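You operate a simulated robot arm through the tools that you are given. There is no shell and no other tool. Be economical: measure what you need, move in short steps, check, and stop when the job is done.

You run a simulated robot arm. Do the job below in one go: nothing can be reset, and whatever is moved stays where it is left.

JOB
Take the sample tube from the packing bench and leave it on top of the pipe union there.

Only the result counts: the job must be done as asked and must still hold three seconds after the hand-in. Knocking over, shifting, dropping, spilling or breaking anything else fails it.

ROBOT AND FRAMES
A 7-joint arm with a two-finger parallel gripper, fixed in place. Base frame: the origin is at the foot of the arm, x ahead of it, y to its left, z up; the work surface is at about z = 0. Readings come in m, rad, newtons and seconds.
With the tool pointing down near the work surface it reaches from about 0.22 to 0.58 m from the base axis. Its first joint turns from -1.152 to 1.152 rad. Payload 2.5 kg.
The tool frame sits at the grasp point between the pads (the TCP): z along the fingers, y along the line on which they close. The tips reach 0.023 m beyond it. Largest opening 0.094 m; finger width 0.038, thickness 0.01; the body of the gripper, 0.054 by 0.096 m, starts 0.039 m behind the TCP.
Orientation is that of the tool frame in the base frame, as a unit quaternion [x, y, z, w]. With the fingers straight down and closing along the base's y, the tool's x points along the base's -x, its y along +y and its z along -z.

CONTROLS
- The arm moves only by the tool drive_tool. Its argument "commands" is a list of rows, each a list of 5 numbers: the finger opening in mm, from 0 to 94, then the shift along the tool's x, y, z in mm, then the turn about the tool's z in rad. In form: [[fingers, dx, dy, dz, spin], ...]. A call has 1 to 20 rows; each row is the pose to reach, as a shift and turn from the pose commanded when the call began, along the tool's axes at that moment. Each row takes 0.2 s and may step no farther than 0.05 m and 0.15 rad from the row before; otherwise, or with a gripper value out of range, the whole call is refused. A pose out of reach is approached as far as the arm can. The call stops where the force on the tool passes 40 N (or 10 N more than at its start, if that is more) or the arm is blocked; 0.2 s more then pass. Each finger travels about 0.108 m/s and halts on what it meets, pressing with about 44 N; the grip force reading is that of the motor and also rises with nothing between the fingers. The clock runs only during rows and for 0.2 s after the last one: add rows that repeat a pose to give the fingers time. It gives the time, the measured TCP pose, the force on the tool (base axes), the opening and the grip force at its end, in the units of the frame above (readings bear some noise).
- Cameras (640 x 400 px; columns grow to the right, rows downward): "scene" is fixed at [0.1233, -0.4099, 0.527]; the picture's right is [0.83, -0.55, 0.00], its down [-0.35, -0.53, -0.77] and it looks along [0.43, 0.65, -0.63] (base axes); focal length 259 px, centre (320, 200). "wrist" rides on the gripper at [-0.039, 0, -0.044] in the tool frame; the picture's right is [0.00, -1.00, 0.00], its down [0.97, 0.00, -0.24] and it looks along [0.24, 0.00, 0.97] (tool axes); focal length 218 px, centre (320, 200). There is no depth. A picture from a camera that has moved, and an enlarged one, comes with that camera's place and axes in the base frame and with its lens. The place of the scene camera against the robot may be out by one fixed shift of up to 0.018 m in any direction.
- camera(camera): a new picture of that camera. The clock stands still meanwhile.
- inspect(camera, box): a new picture of the part [left, top, right, bottom] of that camera's present view, enlarged. The clock stands still meanwhile.
- finish_job(): hands the job in; it is judged then, once.

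Work in short steps. Places have to be worked out from the pictures, the camera data and where the tool is seen: move nearer, look again, correct. Check each grasp and each placing, and mend what went wrong. You have 90 turns and 42 pictures in all, those below and enlarged ones among them. Open the gripper and draw the arm clear of the work before you hand the job in, unless the task says otherwise; then end with one line.

The tools are called as a command line: name --pt "numbers of a row" for each row, then --argument value for the rest, lists and objects as JSON in quotes. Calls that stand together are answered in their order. drive_tool: Moves the arm, as the interface text tells. Its arguments: {"type":"object","properties":{"commands":{"type":"array"}},"required":["commands"]} The other tools are called the same way: camera (camera) takes a picture; inspect (camera, box) takes an enlarged picture of a part of a camera's view; finish_job () hands the job in.

At the start:

```text
clock: 0.0
ee_pos: [0.4528, 0.0136, 0.3485]
tool_rot: [-0.001, 1.0, -0.001, 0.001]
ft_force: [0.4, -0.2, 0.5]
grip_width: 0.0938
grip_force: 0.1
```

scene: 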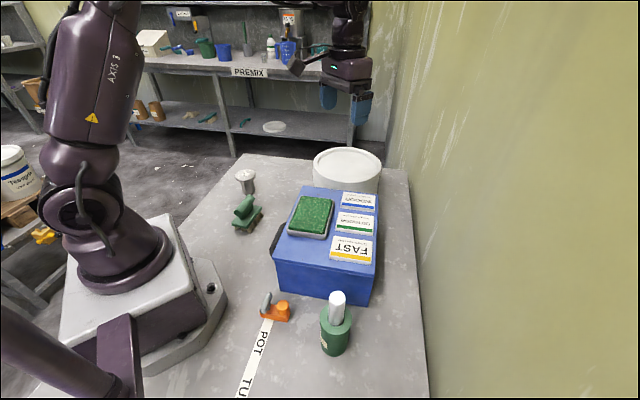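
wrist: 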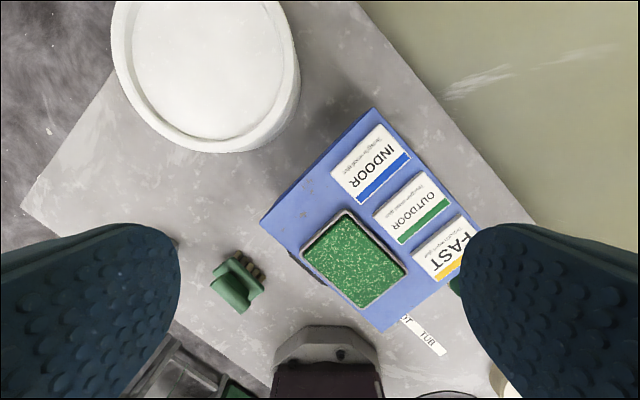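

The table holds several small items; I'll enlarge them to tell what is the tube and what is the pipe union.

inspect --camera "scene" --box '[220, 150, 300, 240]'

inspect --camera "scene" --box '[230, 270, 380, 370]'

inspect --camera "scene" --box '[130, 0, 370, 150]'

```text
4.44 times, centred on (260, 195) of scene
camera zoom: at [0.1233, -0.4099, 0.527], right [0.83, -0.55, 0.0], down [-0.35, -0.53, -0.77], along [0.43, 0.65, -0.63], focal length 1151 px, centre (587, 222)
```

zoom: 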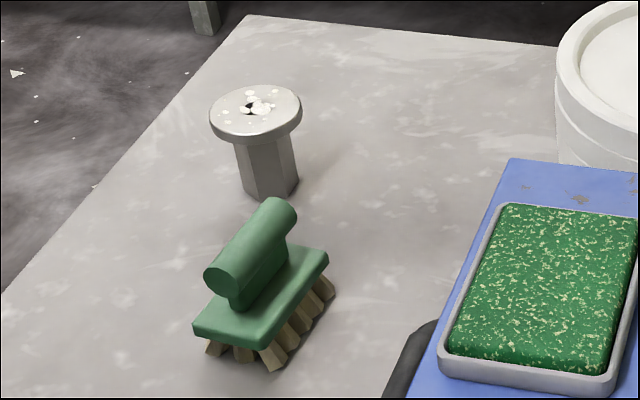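

```text
4.00 times, centred on (305, 320) of scene
camera zoom: at [0.1233, -0.4099, 0.527], right [0.83, -0.55, 0.0], down [-0.35, -0.53, -0.77], along [0.43, 0.65, -0.63], focal length 1036 px, centre (380, -280)
```

zoom: 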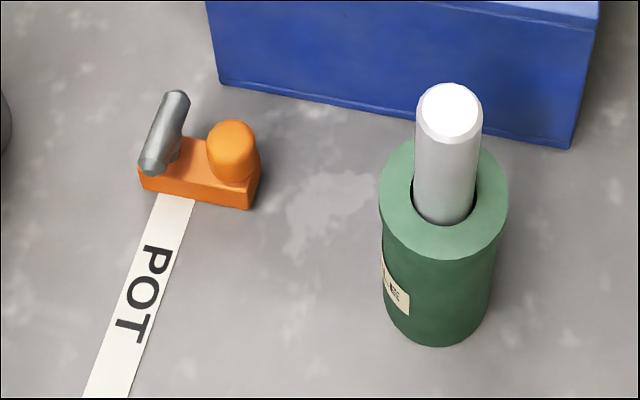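

```text
2.67 times, centred on (250, 75) of scene
camera zoom: at [0.1233, -0.4099, 0.527], right [0.83, -0.55, 0.0], down [-0.35, -0.53, -0.77], along [0.43, 0.65, -0.63], focal length 691 px, centre (507, 533)
```

zoom: 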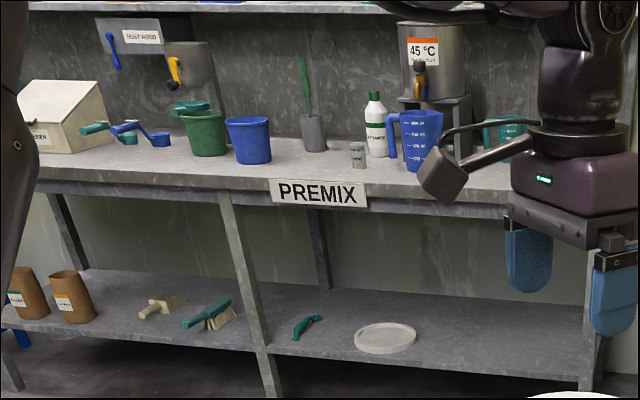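

The white tube stands in the green holder near (0.26, -0.25), top about z=0.167; the hex metal piece with the flat flange near (0.31, 0.305), top about 0.064, is the likely union. I move high above the tube for a wrist view.

drive_tool --pt "94 22 -38 0 0" --pt "94 44 -76 0 0" --pt "94 66 -114 0 0" --pt "94 88 -152 0 0" --pt "94 110 -190 0 0" --pt "94 132 -228 0 0" --pt "94 153 -264 0 0" --pt "94 153 -264 0 0"

camera --camera "wrist"

```text
clock: 1.8
ee_pos: [0.3007, -0.2533, 0.3504]
tool_rot: [0.0, 1.0, 0.0, -0.001]
ft_force: [0.1, 0.7, -0.2]
grip_width: 0.0938
grip_force: 0.1
```

```text
36 pictures are left
camera wrist: at [0.3391, -0.2524, 0.3931], right [0.0, -1.0, 0.0], down [-0.97, 0.0, 0.24], along [-0.24, 0.0, -0.97], focal length 218 px, centre (320, 200)
```

wrist: 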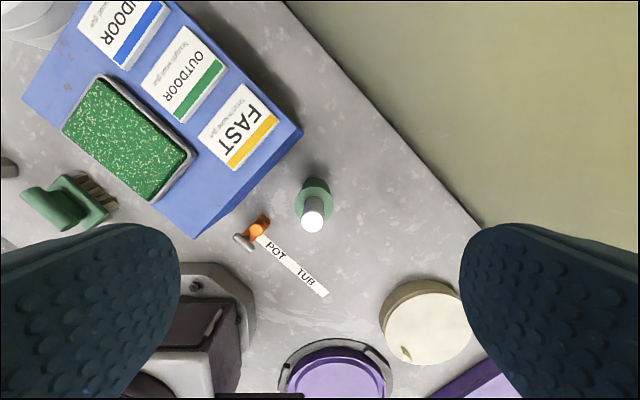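

Wrist view puts the tube top at about (0.258, -0.244). I move over it, lower to z≈0.25 and look again.

drive_tool --pt "94 22 5 20 0" --pt "94 43 10 50 0" --pt "94 43 10 85 0" --pt "94 43 10 100 0" --pt "94 43 10 100 0"

camera --camera "wrist"

inspect --camera "scene" --box '[260, 200, 420, 370]'

```text
clock: 3.0
ee_pos: [0.2561, -0.2418, 0.2483]
tool_rot: [0.0, 1.0, 0.0, 0.0]
ft_force: [0.6, -0.4, -0.4]
grip_width: 0.0941
grip_force: 0.0
```

```text
35 pictures are left
camera wrist: at [0.295, -0.2422, 0.2912], right [0.0, -1.0, 0.0], down [-0.97, 0.0, 0.24], along [-0.24, 0.0, -0.97], focal length 218 px, centre (320, 200)
```

wrist: 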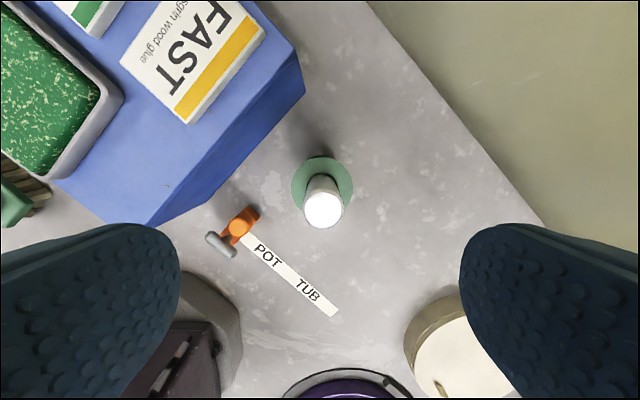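

```text
2.35 times, centred on (340, 285) of scene
camera zoom: at [0.1233, -0.4099, 0.527], right [0.83, -0.55, 0.0], down [-0.35, -0.53, -0.77], along [0.43, 0.65, -0.63], focal length 609 px, centre (273, 0)
```

zoom: 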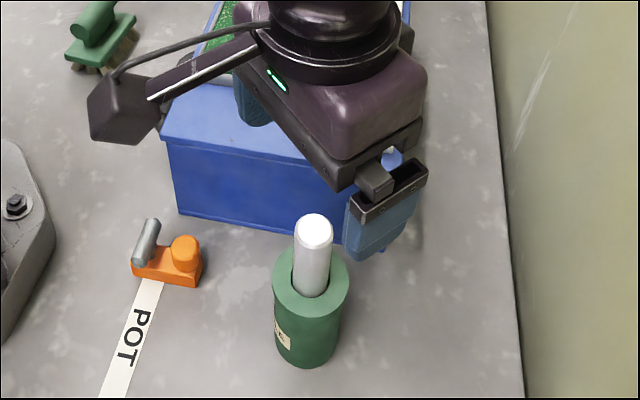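

The two wrist views agree on the tube at (0.2575, -0.244), top z≈0.165. I lower to TCP z≈0.14, fingers straddling it above the holder.

drive_tool --pt "94 -1 -3 30 0" --pt "94 -1 -3 60 0" --pt "94 -1 -3 85 0" --pt "94 -1 -3 100 0" --pt "94 -1 -3 108 0" --pt "94 -1 -3 108 0"

camera --camera "wrist"

inspect --camera "scene" --box '[260, 220, 420, 370]'

```text
clock: 4.4
ee_pos: [0.2569, -0.244, 0.1402]
tool_rot: [0.0, 1.0, -0.001, -0.001]
ft_force: [-0.5, 0.9, 0.2]
grip_width: 0.0941
grip_force: 0.1
```

```text
33 pictures are left
camera wrist: at [0.2949, -0.2441, 0.1843], right [0.0, -1.0, 0.0], down [-0.97, 0.0, 0.24], along [-0.24, 0.0, -0.97], focal length 218 px, centre (320, 200)
```

wrist: 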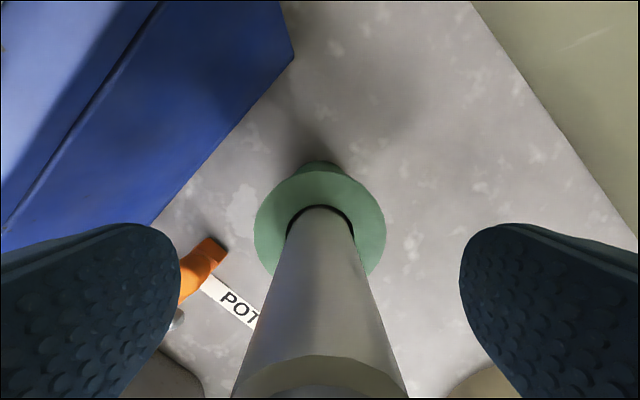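

```text
2.67 times, centred on (340, 295) of scene
camera zoom: at [0.1233, -0.4099, 0.527], right [0.83, -0.55, 0.0], down [-0.35, -0.53, -0.77], along [0.43, 0.65, -0.63], focal length 691 px, centre (267, -53)
```

zoom: 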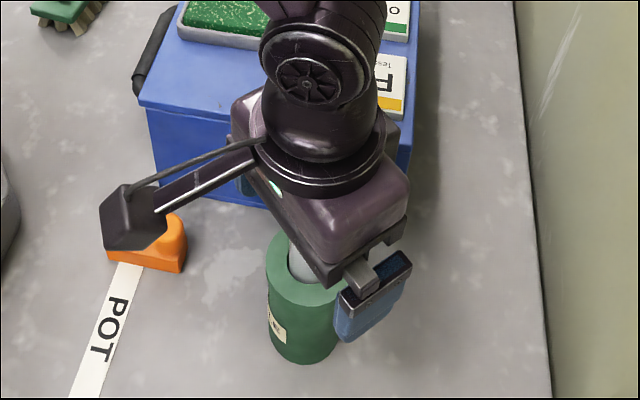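

The tube is centred between the pads and clear of the holder rim (z≈0.10). Closing now.

drive_tool --pt "60 0 0 0 0" --pt "30 0 0 0 0" --pt "10 0 0 0 0" --pt "10 0 0 0 0" --pt "10 0 0 0 0"

```text
clock: 5.6
ee_pos: [0.2565, -0.2449, 0.1418]
tool_rot: [0.001, 1.0, 0.001, 0.0]
ft_force: [0.7, 0.3, 1.1]
grip_width: 0.0256
grip_force: 44.1
```

Gripped at 25.6 mm with 44 N. Lifting straight up in steps.

drive_tool --pt "10 0 0 -10 0" --pt "10 0 0 -25 0" --pt "10 0 0 -45 0" --pt "10 0 0 -70 0" --pt "10 0 0 -100 0" --pt "10 0 0 -130 0" --pt "10 0 0 -160 0" --pt "10 0 0 -160 0"

inspect --camera "scene" --box '[240, 120, 440, 370]'

camera --camera "wrist"

```text
clock: 7.4
ee_pos: [0.2563, -0.2453, 0.302]
tool_rot: [0.0, 1.0, 0.0, 0.0]
ft_force: [0.1, -0.3, -2.4]
grip_width: 0.0256
grip_force: 44.0
```

```text
1.60 times, centred on (340, 245) of scene
camera zoom: at [0.1233, -0.4099, 0.5269], right [0.83, -0.55, 0.0], down [-0.35, -0.53, -0.77], along [0.43, 0.65, -0.63], focal length 414 px, centre (288, 128)
```

zoom: 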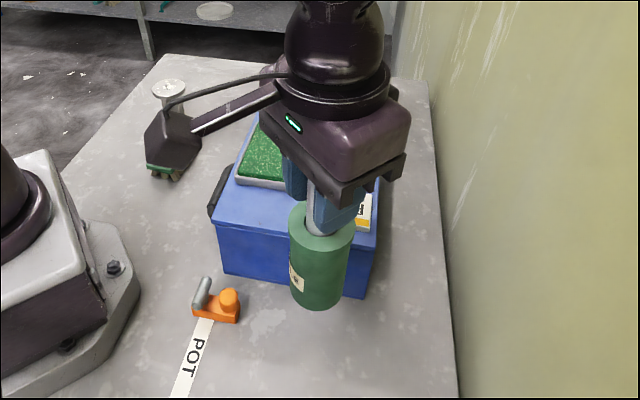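

```text
30 pictures are left
camera wrist: at [0.2948, -0.2448, 0.3459], right [0.0, -1.0, 0.0], down [-0.97, 0.0, 0.24], along [-0.24, 0.0, -0.97], focal length 218 px, centre (320, 200)
```

wrist: 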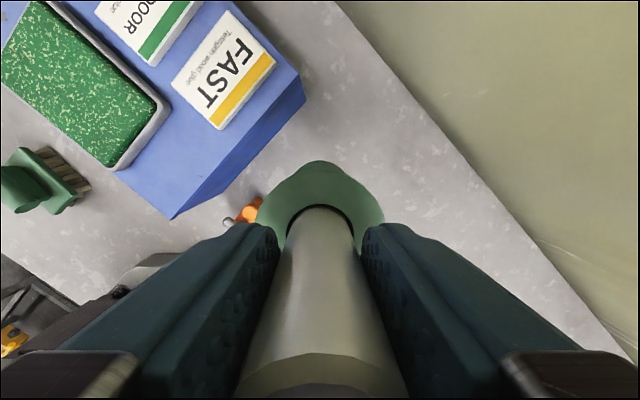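

The whole piece — green body plus pale stem — rose together (≈2.4 N more), so it's a single object. I look at its label and at the other candidates before going on.

inspect --camera "scene" --box '[310, 230, 380, 320]'

inspect --camera "scene" --box '[210, 150, 350, 240]'

inspect --camera "scene" --box '[240, 280, 300, 330]'

```text
4.44 times, centred on (345, 275) of scene
camera zoom: at [0.1233, -0.4099, 0.5269], right [0.83, -0.55, 0.0], down [-0.35, -0.53, -0.77], along [0.43, 0.65, -0.63], focal length 1151 px, centre (209, -133)
```

zoom: 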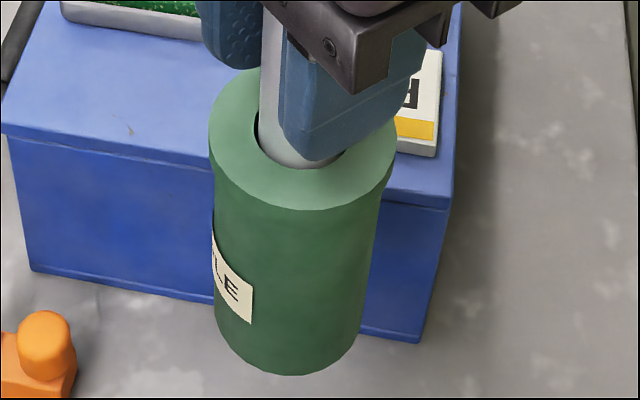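

```text
4.44 times, centred on (280, 195) of scene
camera zoom: at [0.1233, -0.4099, 0.5269], right [0.83, -0.55, 0.0], down [-0.35, -0.53, -0.77], along [0.43, 0.65, -0.63], focal length 1151 px, centre (498, 222)
```

zoom: 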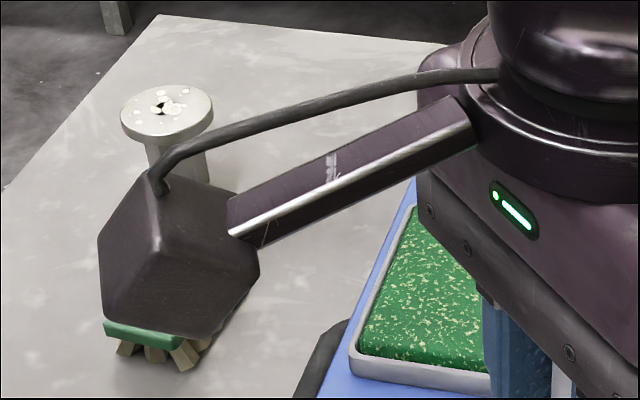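

```text
8.00 times, centred on (270, 305) of scene
camera zoom: at [0.1233, -0.4099, 0.5269], right [0.83, -0.55, 0.0], down [-0.35, -0.53, -0.77], along [0.43, 0.65, -0.63], focal length 2072 px, centre (720, -640)
```

zoom: 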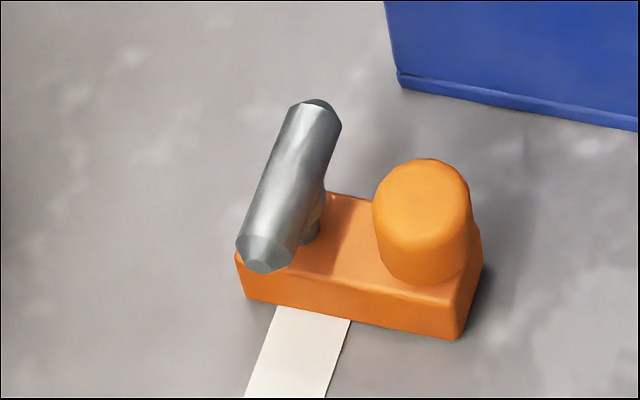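

The label ends in "…LE" (SAMPLE), so this is the sample tube; its base is ~0.1405 m below the TCP. I carry it high, past the box, to beside the union and take a wrist look.

drive_tool --pt "10 -10 0 -15 0" --pt "10 -30 30 -30 0" --pt "10 -50 65 -30 0" --pt "10 -65 100 -30 0" --pt "10 -75 140 -30 0" --pt "10 -80 180 -30 0" --pt "10 -80 220 -30 0" --pt "10 -80 260 -30 0" --pt "10 -75 300 -30 0" --pt "10 -65 340 -30 0" --pt "10 -60 375 -30 0" --pt "10 -53 400 -30 0" --pt "10 -53 415 -30 0" --pt "10 -53 415 -30 0"

camera --camera "wrist"

camera --camera "scene"

```text
clock: 10.4
ee_pos: [0.3126, 0.1714, 0.3312]
tool_rot: [0.0, 1.0, 0.001, 0.0]
ft_force: [-0.5, -0.7, -3.0]
grip_width: 0.0257
grip_force: 44.4
```

```text
26 pictures are left
camera wrist: at [0.3505, 0.1713, 0.3739], right [0.0, -1.0, 0.0], down [-0.97, 0.0, 0.24], along [-0.24, 0.0, -0.97], focal length 218 px, centre (320, 200)
```

wrist: 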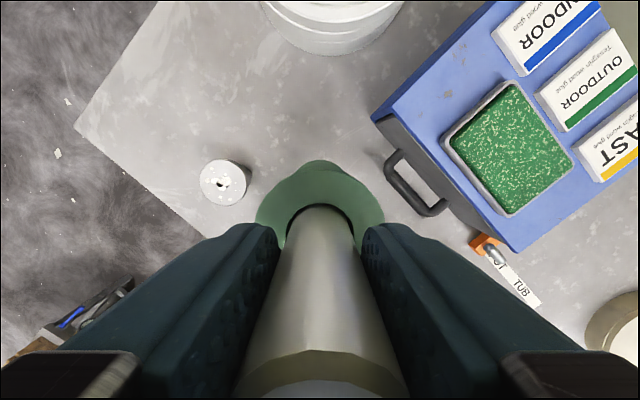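

```text
25 pictures are left
```

scene: 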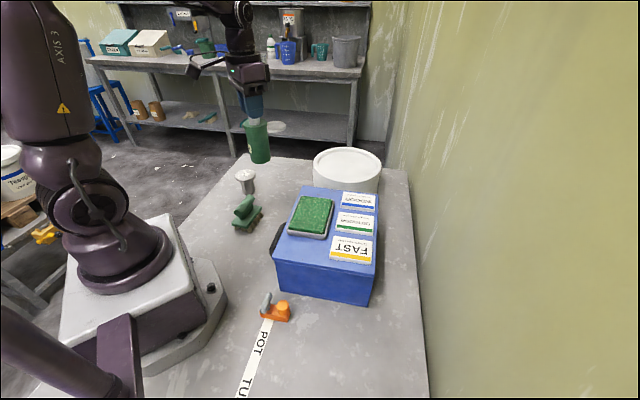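

inspect --camera "wrist" --box '[190, 140, 270, 220]'

```text
5.00 times, centred on (230, 180) of wrist
camera zoom: at [0.3505, 0.1713, 0.3739], right [0.0, -1.0, 0.0], down [-0.97, 0.0, 0.24], along [-0.24, 0.0, -0.97], focal length 1091 px, centre (770, 300)
```

zoom: 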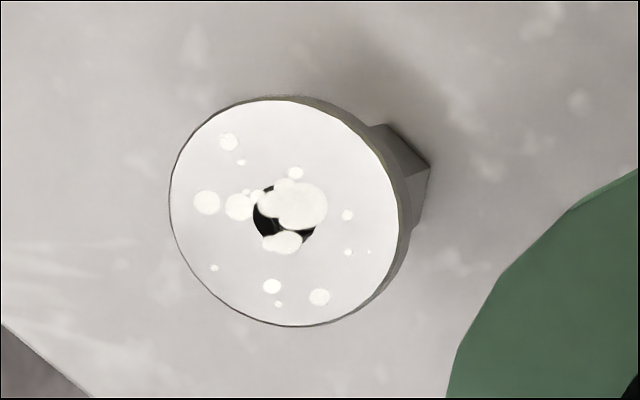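

The union's flange is centred near (0.300, 0.310), Ø ~66 mm, level top with a small hole. I get a lower second view to fix the height and centre.

drive_tool --pt "10 0 10 20 0" --pt "10 0 20 40 0" --pt "10 0 29 60 0" --pt "10 0 29 80 0" --pt "10 0 29 80 0"

inspect --camera "wrist" --box '[160, 120, 290, 220]'

inspect --camera "scene" --box '[210, 100, 310, 240]'

```text
clock: 11.6
ee_pos: [0.3128, 0.1995, 0.2511]
tool_rot: [0.0, 1.0, -0.001, 0.0]
ft_force: [0.0, -0.1, -2.7]
grip_width: 0.0257
grip_force: 43.8
```

```text
4.00 times, centred on (225, 170) of wrist
camera zoom: at [0.3504, 0.1996, 0.2938], right [0.0, -1.0, 0.0], down [-0.97, 0.0, 0.24], along [-0.24, 0.0, -0.97], focal length 873 px, centre (700, 320)
```

zoom: 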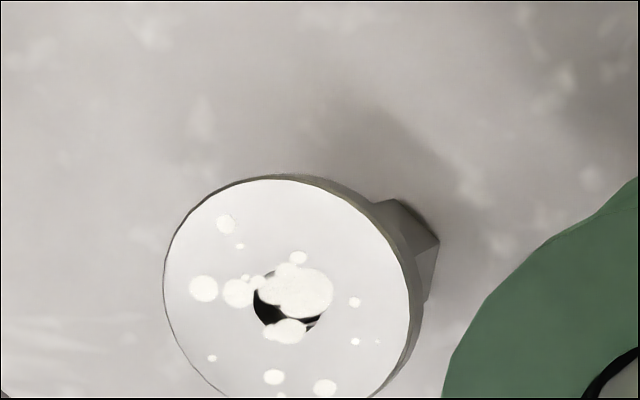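

```text
2.86 times, centred on (260, 170) of scene
camera zoom: at [0.1234, -0.4099, 0.527], right [0.83, -0.55, 0.0], down [-0.35, -0.53, -0.77], along [0.43, 0.65, -0.63], focal length 740 px, centre (491, 286)
```

zoom: 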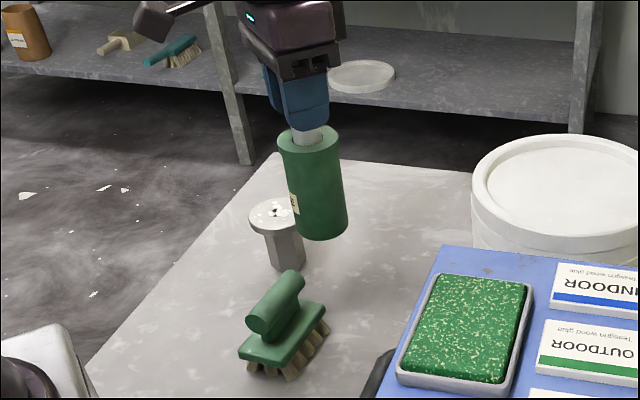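

Two views give the flange centre about (0.300, 0.307), top between 0.065 and 0.08. I move the tube above it, base still at ~0.11, then check.

drive_tool --pt "10 3 30 0 0" --pt "10 6 60 0 0" --pt "10 9 85 0 0" --pt "10 12 100 0 0" --pt "10 12 107 0 0" --pt "10 12 107 0 0"

inspect --camera "scene" --box '[205, 110, 285, 210]'

camera --camera "wrist"

```text
clock: 13.0
ee_pos: [0.2996, 0.3061, 0.2504]
tool_rot: [0.0, 1.0, 0.0, -0.001]
ft_force: [-0.1, 0.5, -2.6]
grip_width: 0.0254
grip_force: 44.2
```

```text
4.00 times, centred on (245, 160) of scene
camera zoom: at [0.1234, -0.4099, 0.527], right [0.83, -0.55, 0.0], down [-0.35, -0.53, -0.77], along [0.43, 0.65, -0.63], focal length 1036 px, centre (620, 360)
```

zoom: 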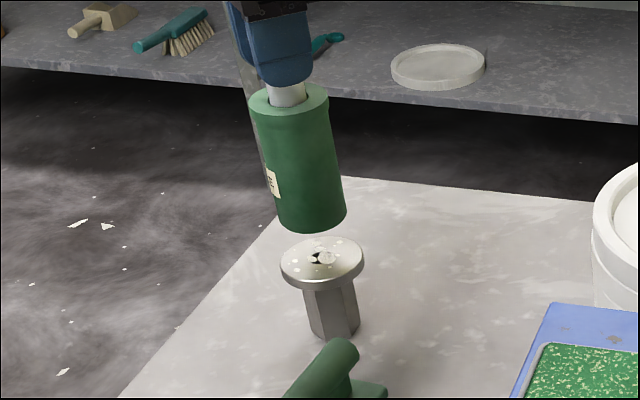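

```text
20 pictures are left
camera wrist: at [0.3375, 0.3063, 0.2944], right [0.0, -1.0, 0.0], down [-0.97, 0.0, 0.24], along [-0.24, 0.0, -0.97], focal length 218 px, centre (320, 200)
```

wrist: 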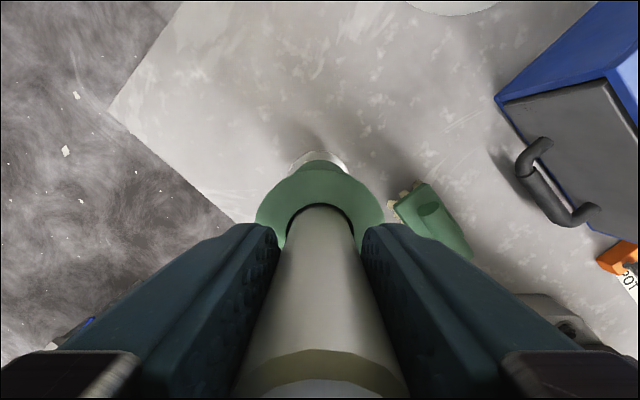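

The flange is centred under the tube in y, and its far edge gives x≈0.3007; the scene gap is about 47 mm. I lower 36 mm with a 1 mm x correction.

drive_tool --pt "10 -1 0 10 0" --pt "10 -1 0 18 0" --pt "10 -1 0 24 0" --pt "10 -1 0 29 0" --pt "10 -1 0 33 0" --pt "10 -1 0 36 0" --pt "10 -1 0 36 0"

inspect --camera "scene" --box '[215, 130, 285, 210]'

```text
clock: 14.6
ee_pos: [0.3007, 0.3073, 0.2146]
tool_rot: [0.001, 1.0, 0.0, 0.0]
ft_force: [0.6, -0.5, -3.4]
grip_width: 0.0255
grip_force: 44.1
```

```text
5.00 times, centred on (250, 170) of scene
camera zoom: at [0.1233, -0.4099, 0.527], right [0.83, -0.55, 0.0], down [-0.35, -0.53, -0.77], along [0.43, 0.65, -0.63], focal length 1295 px, centre (670, 350)
```

zoom: 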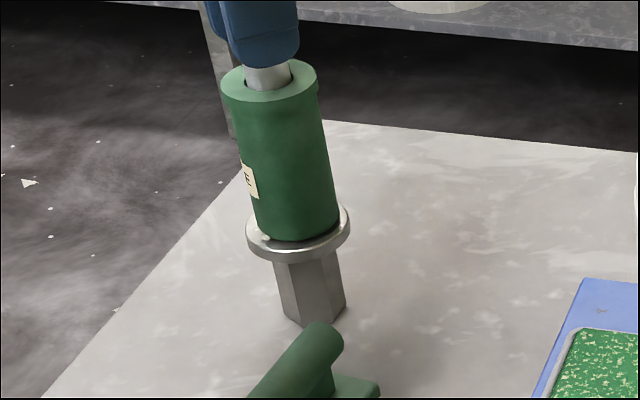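

No contact yet; the gap looks to be under 10 mm. Lowering in 1.5 mm rows, 6 mm in all.

drive_tool --pt "10 0 0 1.5 0" --pt "10 0 0 3 0" --pt "10 0 0 4.5 0" --pt "10 0 0 6 0" --pt "10 0 0 6 0"

```text
clock: 15.8
ee_pos: [0.3002, 0.3076, 0.2103]
tool_rot: [0.0, 1.0, 0.002, 0.004]
ft_force: [-0.8, -5.1, 35.1]
grip_width: 0.0259
grip_force: 44.2
```

Contact: 35 N upward at z=0.210, so the base meets the flange at about z=0.07. I back off 1.5 mm to relieve the pressure and check.

drive_tool --pt "10 0 0 -0.8 0" --pt "10 0 0 -1.5 0" --pt "10 0 0 -1.5 0"

inspect --camera "scene" --box '[215, 130, 285, 210]'

camera --camera "wrist"

```text
clock: 16.6
ee_pos: [0.3005, 0.3061, 0.2105]
tool_rot: [0.0, 1.0, 0.001, 0.0]
ft_force: [6.4, -0.3, 17.2]
grip_width: 0.0258
grip_force: 43.8
```

```text
5.00 times, centred on (250, 170) of scene
camera zoom: at [0.1233, -0.41, 0.5269], right [0.83, -0.55, 0.0], down [-0.35, -0.53, -0.77], along [0.43, 0.65, -0.63], focal length 1295 px, centre (670, 350)
```

zoom: 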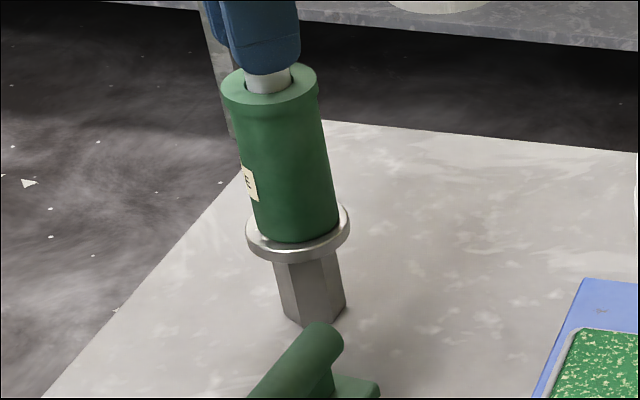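

```text
17 pictures are left
camera wrist: at [0.3382, 0.3066, 0.2539], right [0.0, -1.0, 0.0], down [-0.97, 0.0, 0.24], along [-0.24, 0.0, -0.97], focal length 218 px, centre (320, 200)
```

wrist: 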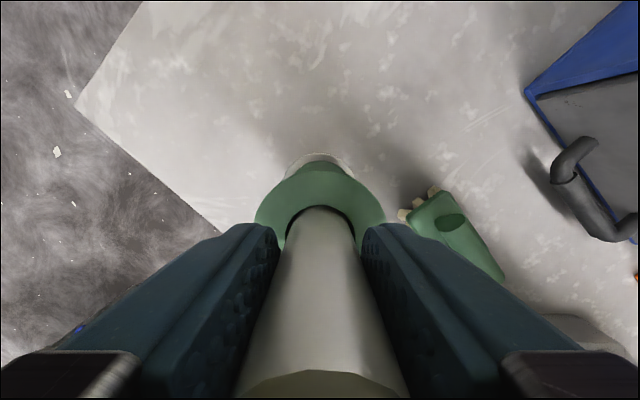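

Still 17 N pressing with 6 N sideways; easing up another 1.3 mm.

drive_tool --pt "10 0 0 -0.7 0" --pt "10 0 0 -1.3 0" --pt "10 0 0 -1.3 0"

```text
clock: 17.4
ee_pos: [0.2995, 0.3074, 0.2114]
tool_rot: [-0.001, 1.0, -0.001, -0.002]
ft_force: [2.4, 1.2, 1.4]
grip_width: 0.0255
grip_force: 44.5
```

Load is now light (about 4 N on the flange). Opening gradually, holding the pose.

drive_tool --pt "24 0 0 0 0" --pt "28 0 0 0 0" --pt "34 0 0 0 0" --pt "50 0 0 0 0" --pt "80 0 0 0 0" --pt "80 0 0 0 0"

inspect --camera "scene" --box '[215, 130, 285, 210]'

camera --camera "wrist"

```text
clock: 18.8
ee_pos: [0.2997, 0.307, 0.2115]
tool_rot: [0.0, 1.0, 0.0, 0.0]
ft_force: [0.7, -0.2, -0.3]
grip_width: 0.0798
grip_force: 0.0
```

```text
5.00 times, centred on (250, 170) of scene
camera zoom: at [0.1233, -0.4099, 0.527], right [0.83, -0.55, 0.0], down [-0.35, -0.53, -0.77], along [0.43, 0.65, -0.63], focal length 1295 px, centre (670, 350)
```

zoom: 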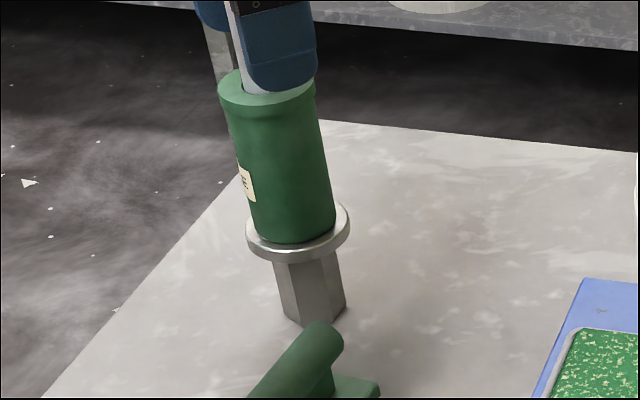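

```text
15 pictures are left
camera wrist: at [0.3381, 0.307, 0.2551], right [0.0, -1.0, 0.0], down [-0.97, 0.0, 0.24], along [-0.24, 0.0, -0.97], focal length 218 px, centre (320, 200)
```

wrist: 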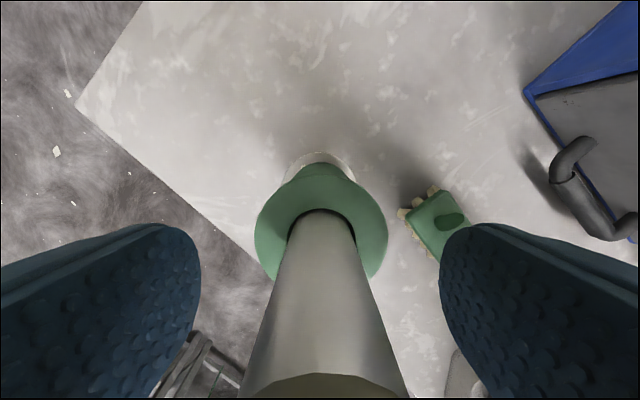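

Released; the tube stands on the flange. I draw straight up clear, then watch whether it stays still.

drive_tool --pt "80 0 0 -10 0" --pt "80 0 0 -30 0" --pt "80 0 0 -60 0" --pt "80 0 0 -100 0" --pt "80 -30 -30 -120 0" --pt "80 -60 -60 -120 0" --pt "80 -90 -90 -120 0" --pt "80 -90 -120 -120 0" --pt "80 -90 -120 -120 0"

inspect --camera "scene" --box '[215, 130, 285, 210]'

camera --camera "wrist"

```text
clock: 20.8
ee_pos: [0.3906, 0.1831, 0.3349]
tool_rot: [0.0, 1.0, 0.0, 0.0]
ft_force: [-0.1, 0.9, -0.3]
grip_width: 0.0798
grip_force: 0.1
```

```text
5.00 times, centred on (250, 170) of scene
camera zoom: at [0.1233, -0.4099, 0.527], right [0.83, -0.55, 0.0], down [-0.35, -0.53, -0.77], along [0.43, 0.65, -0.63], focal length 1295 px, centre (670, 350)
```

zoom: 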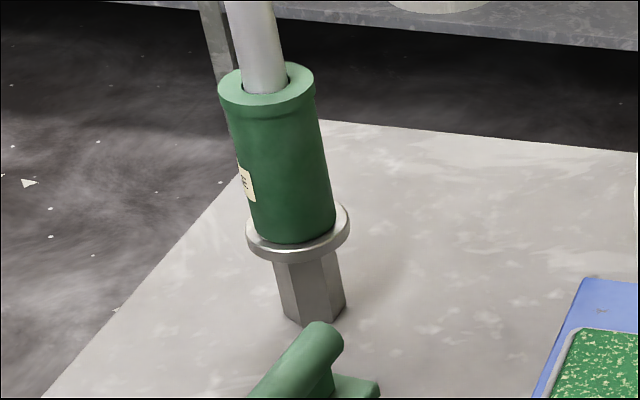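

```text
13 pictures are left
camera wrist: at [0.4293, 0.1837, 0.3773], right [0.0, -1.0, 0.0], down [-0.97, 0.0, 0.24], along [-0.24, 0.0, -0.97], focal length 218 px, centre (320, 200)
```

wrist: 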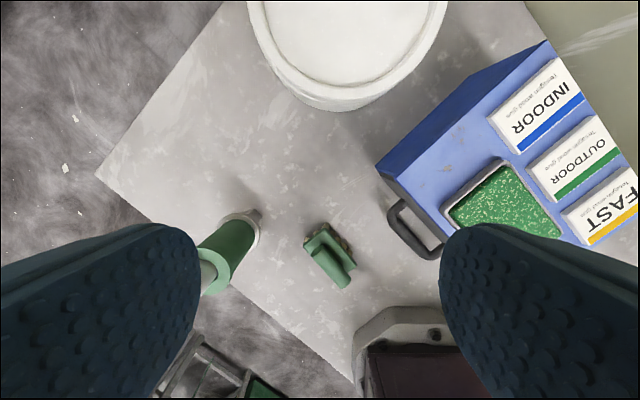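

It stands unchanged and the surroundings are untouched. I wait a few seconds and compare once more.

drive_tool --pt "80 -20 -20 0 0" --pt "80 -20 -20 0 0" --pt "80 -20 -20 0 0" --pt "80 -20 -20 0 0" --pt "80 -20 -20 0 0" --pt "80 -20 -20 0 0" --pt "80 -20 -20 0 0" --pt "80 -20 -20 0 0" --pt "80 -20 -20 0 0" --pt "80 -20 -20 0 0" --pt "80 -20 -20 0 0" --pt "80 -20 -20 0 0" --pt "80 -20 -20 0 0" --pt "80 -20 -20 0 0" --pt "80 -20 -20 0 0"

inspect --camera "scene" --box '[215, 130, 285, 210]'

camera --camera "scene"

```text
clock: 24.0
ee_pos: [0.4092, 0.1653, 0.3332]
tool_rot: [0.001, 1.0, -0.001, 0.0]
ft_force: [-0.2, 0.1, -0.1]
grip_width: 0.0799
grip_force: 0.1
```

```text
5.00 times, centred on (250, 170) of scene
camera zoom: at [0.1233, -0.4099, 0.527], right [0.83, -0.55, 0.0], down [-0.35, -0.53, -0.77], along [0.43, 0.65, -0.63], focal length 1295 px, centre (670, 350)
```

zoom: 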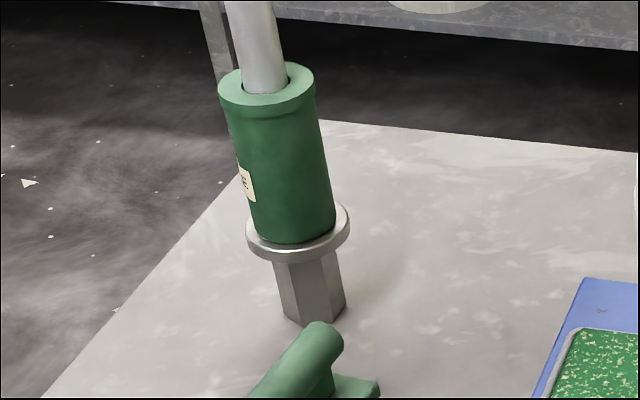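

```text
11 pictures are left
```

scene: 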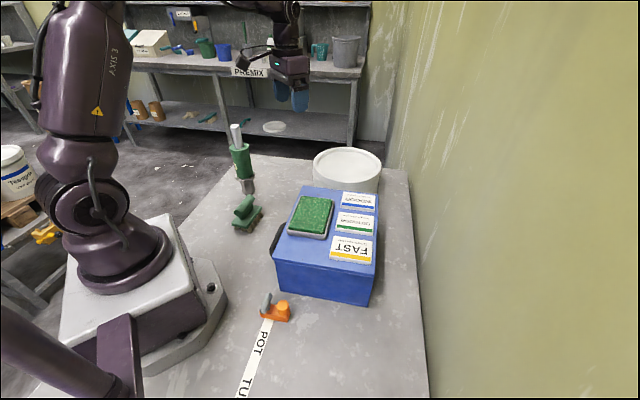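

The tube hasn't moved over the last 3 s, nothing else has shifted, and the arm is clear with the gripper open, so I'm handing in.

finish_job

```text
The job is handed in.
```

The sample tube is standing upright on top of the pipe union. It stayed still for more than 3 seconds after release, nothing else on the bench moved, and the arm is clear with the gripper open.
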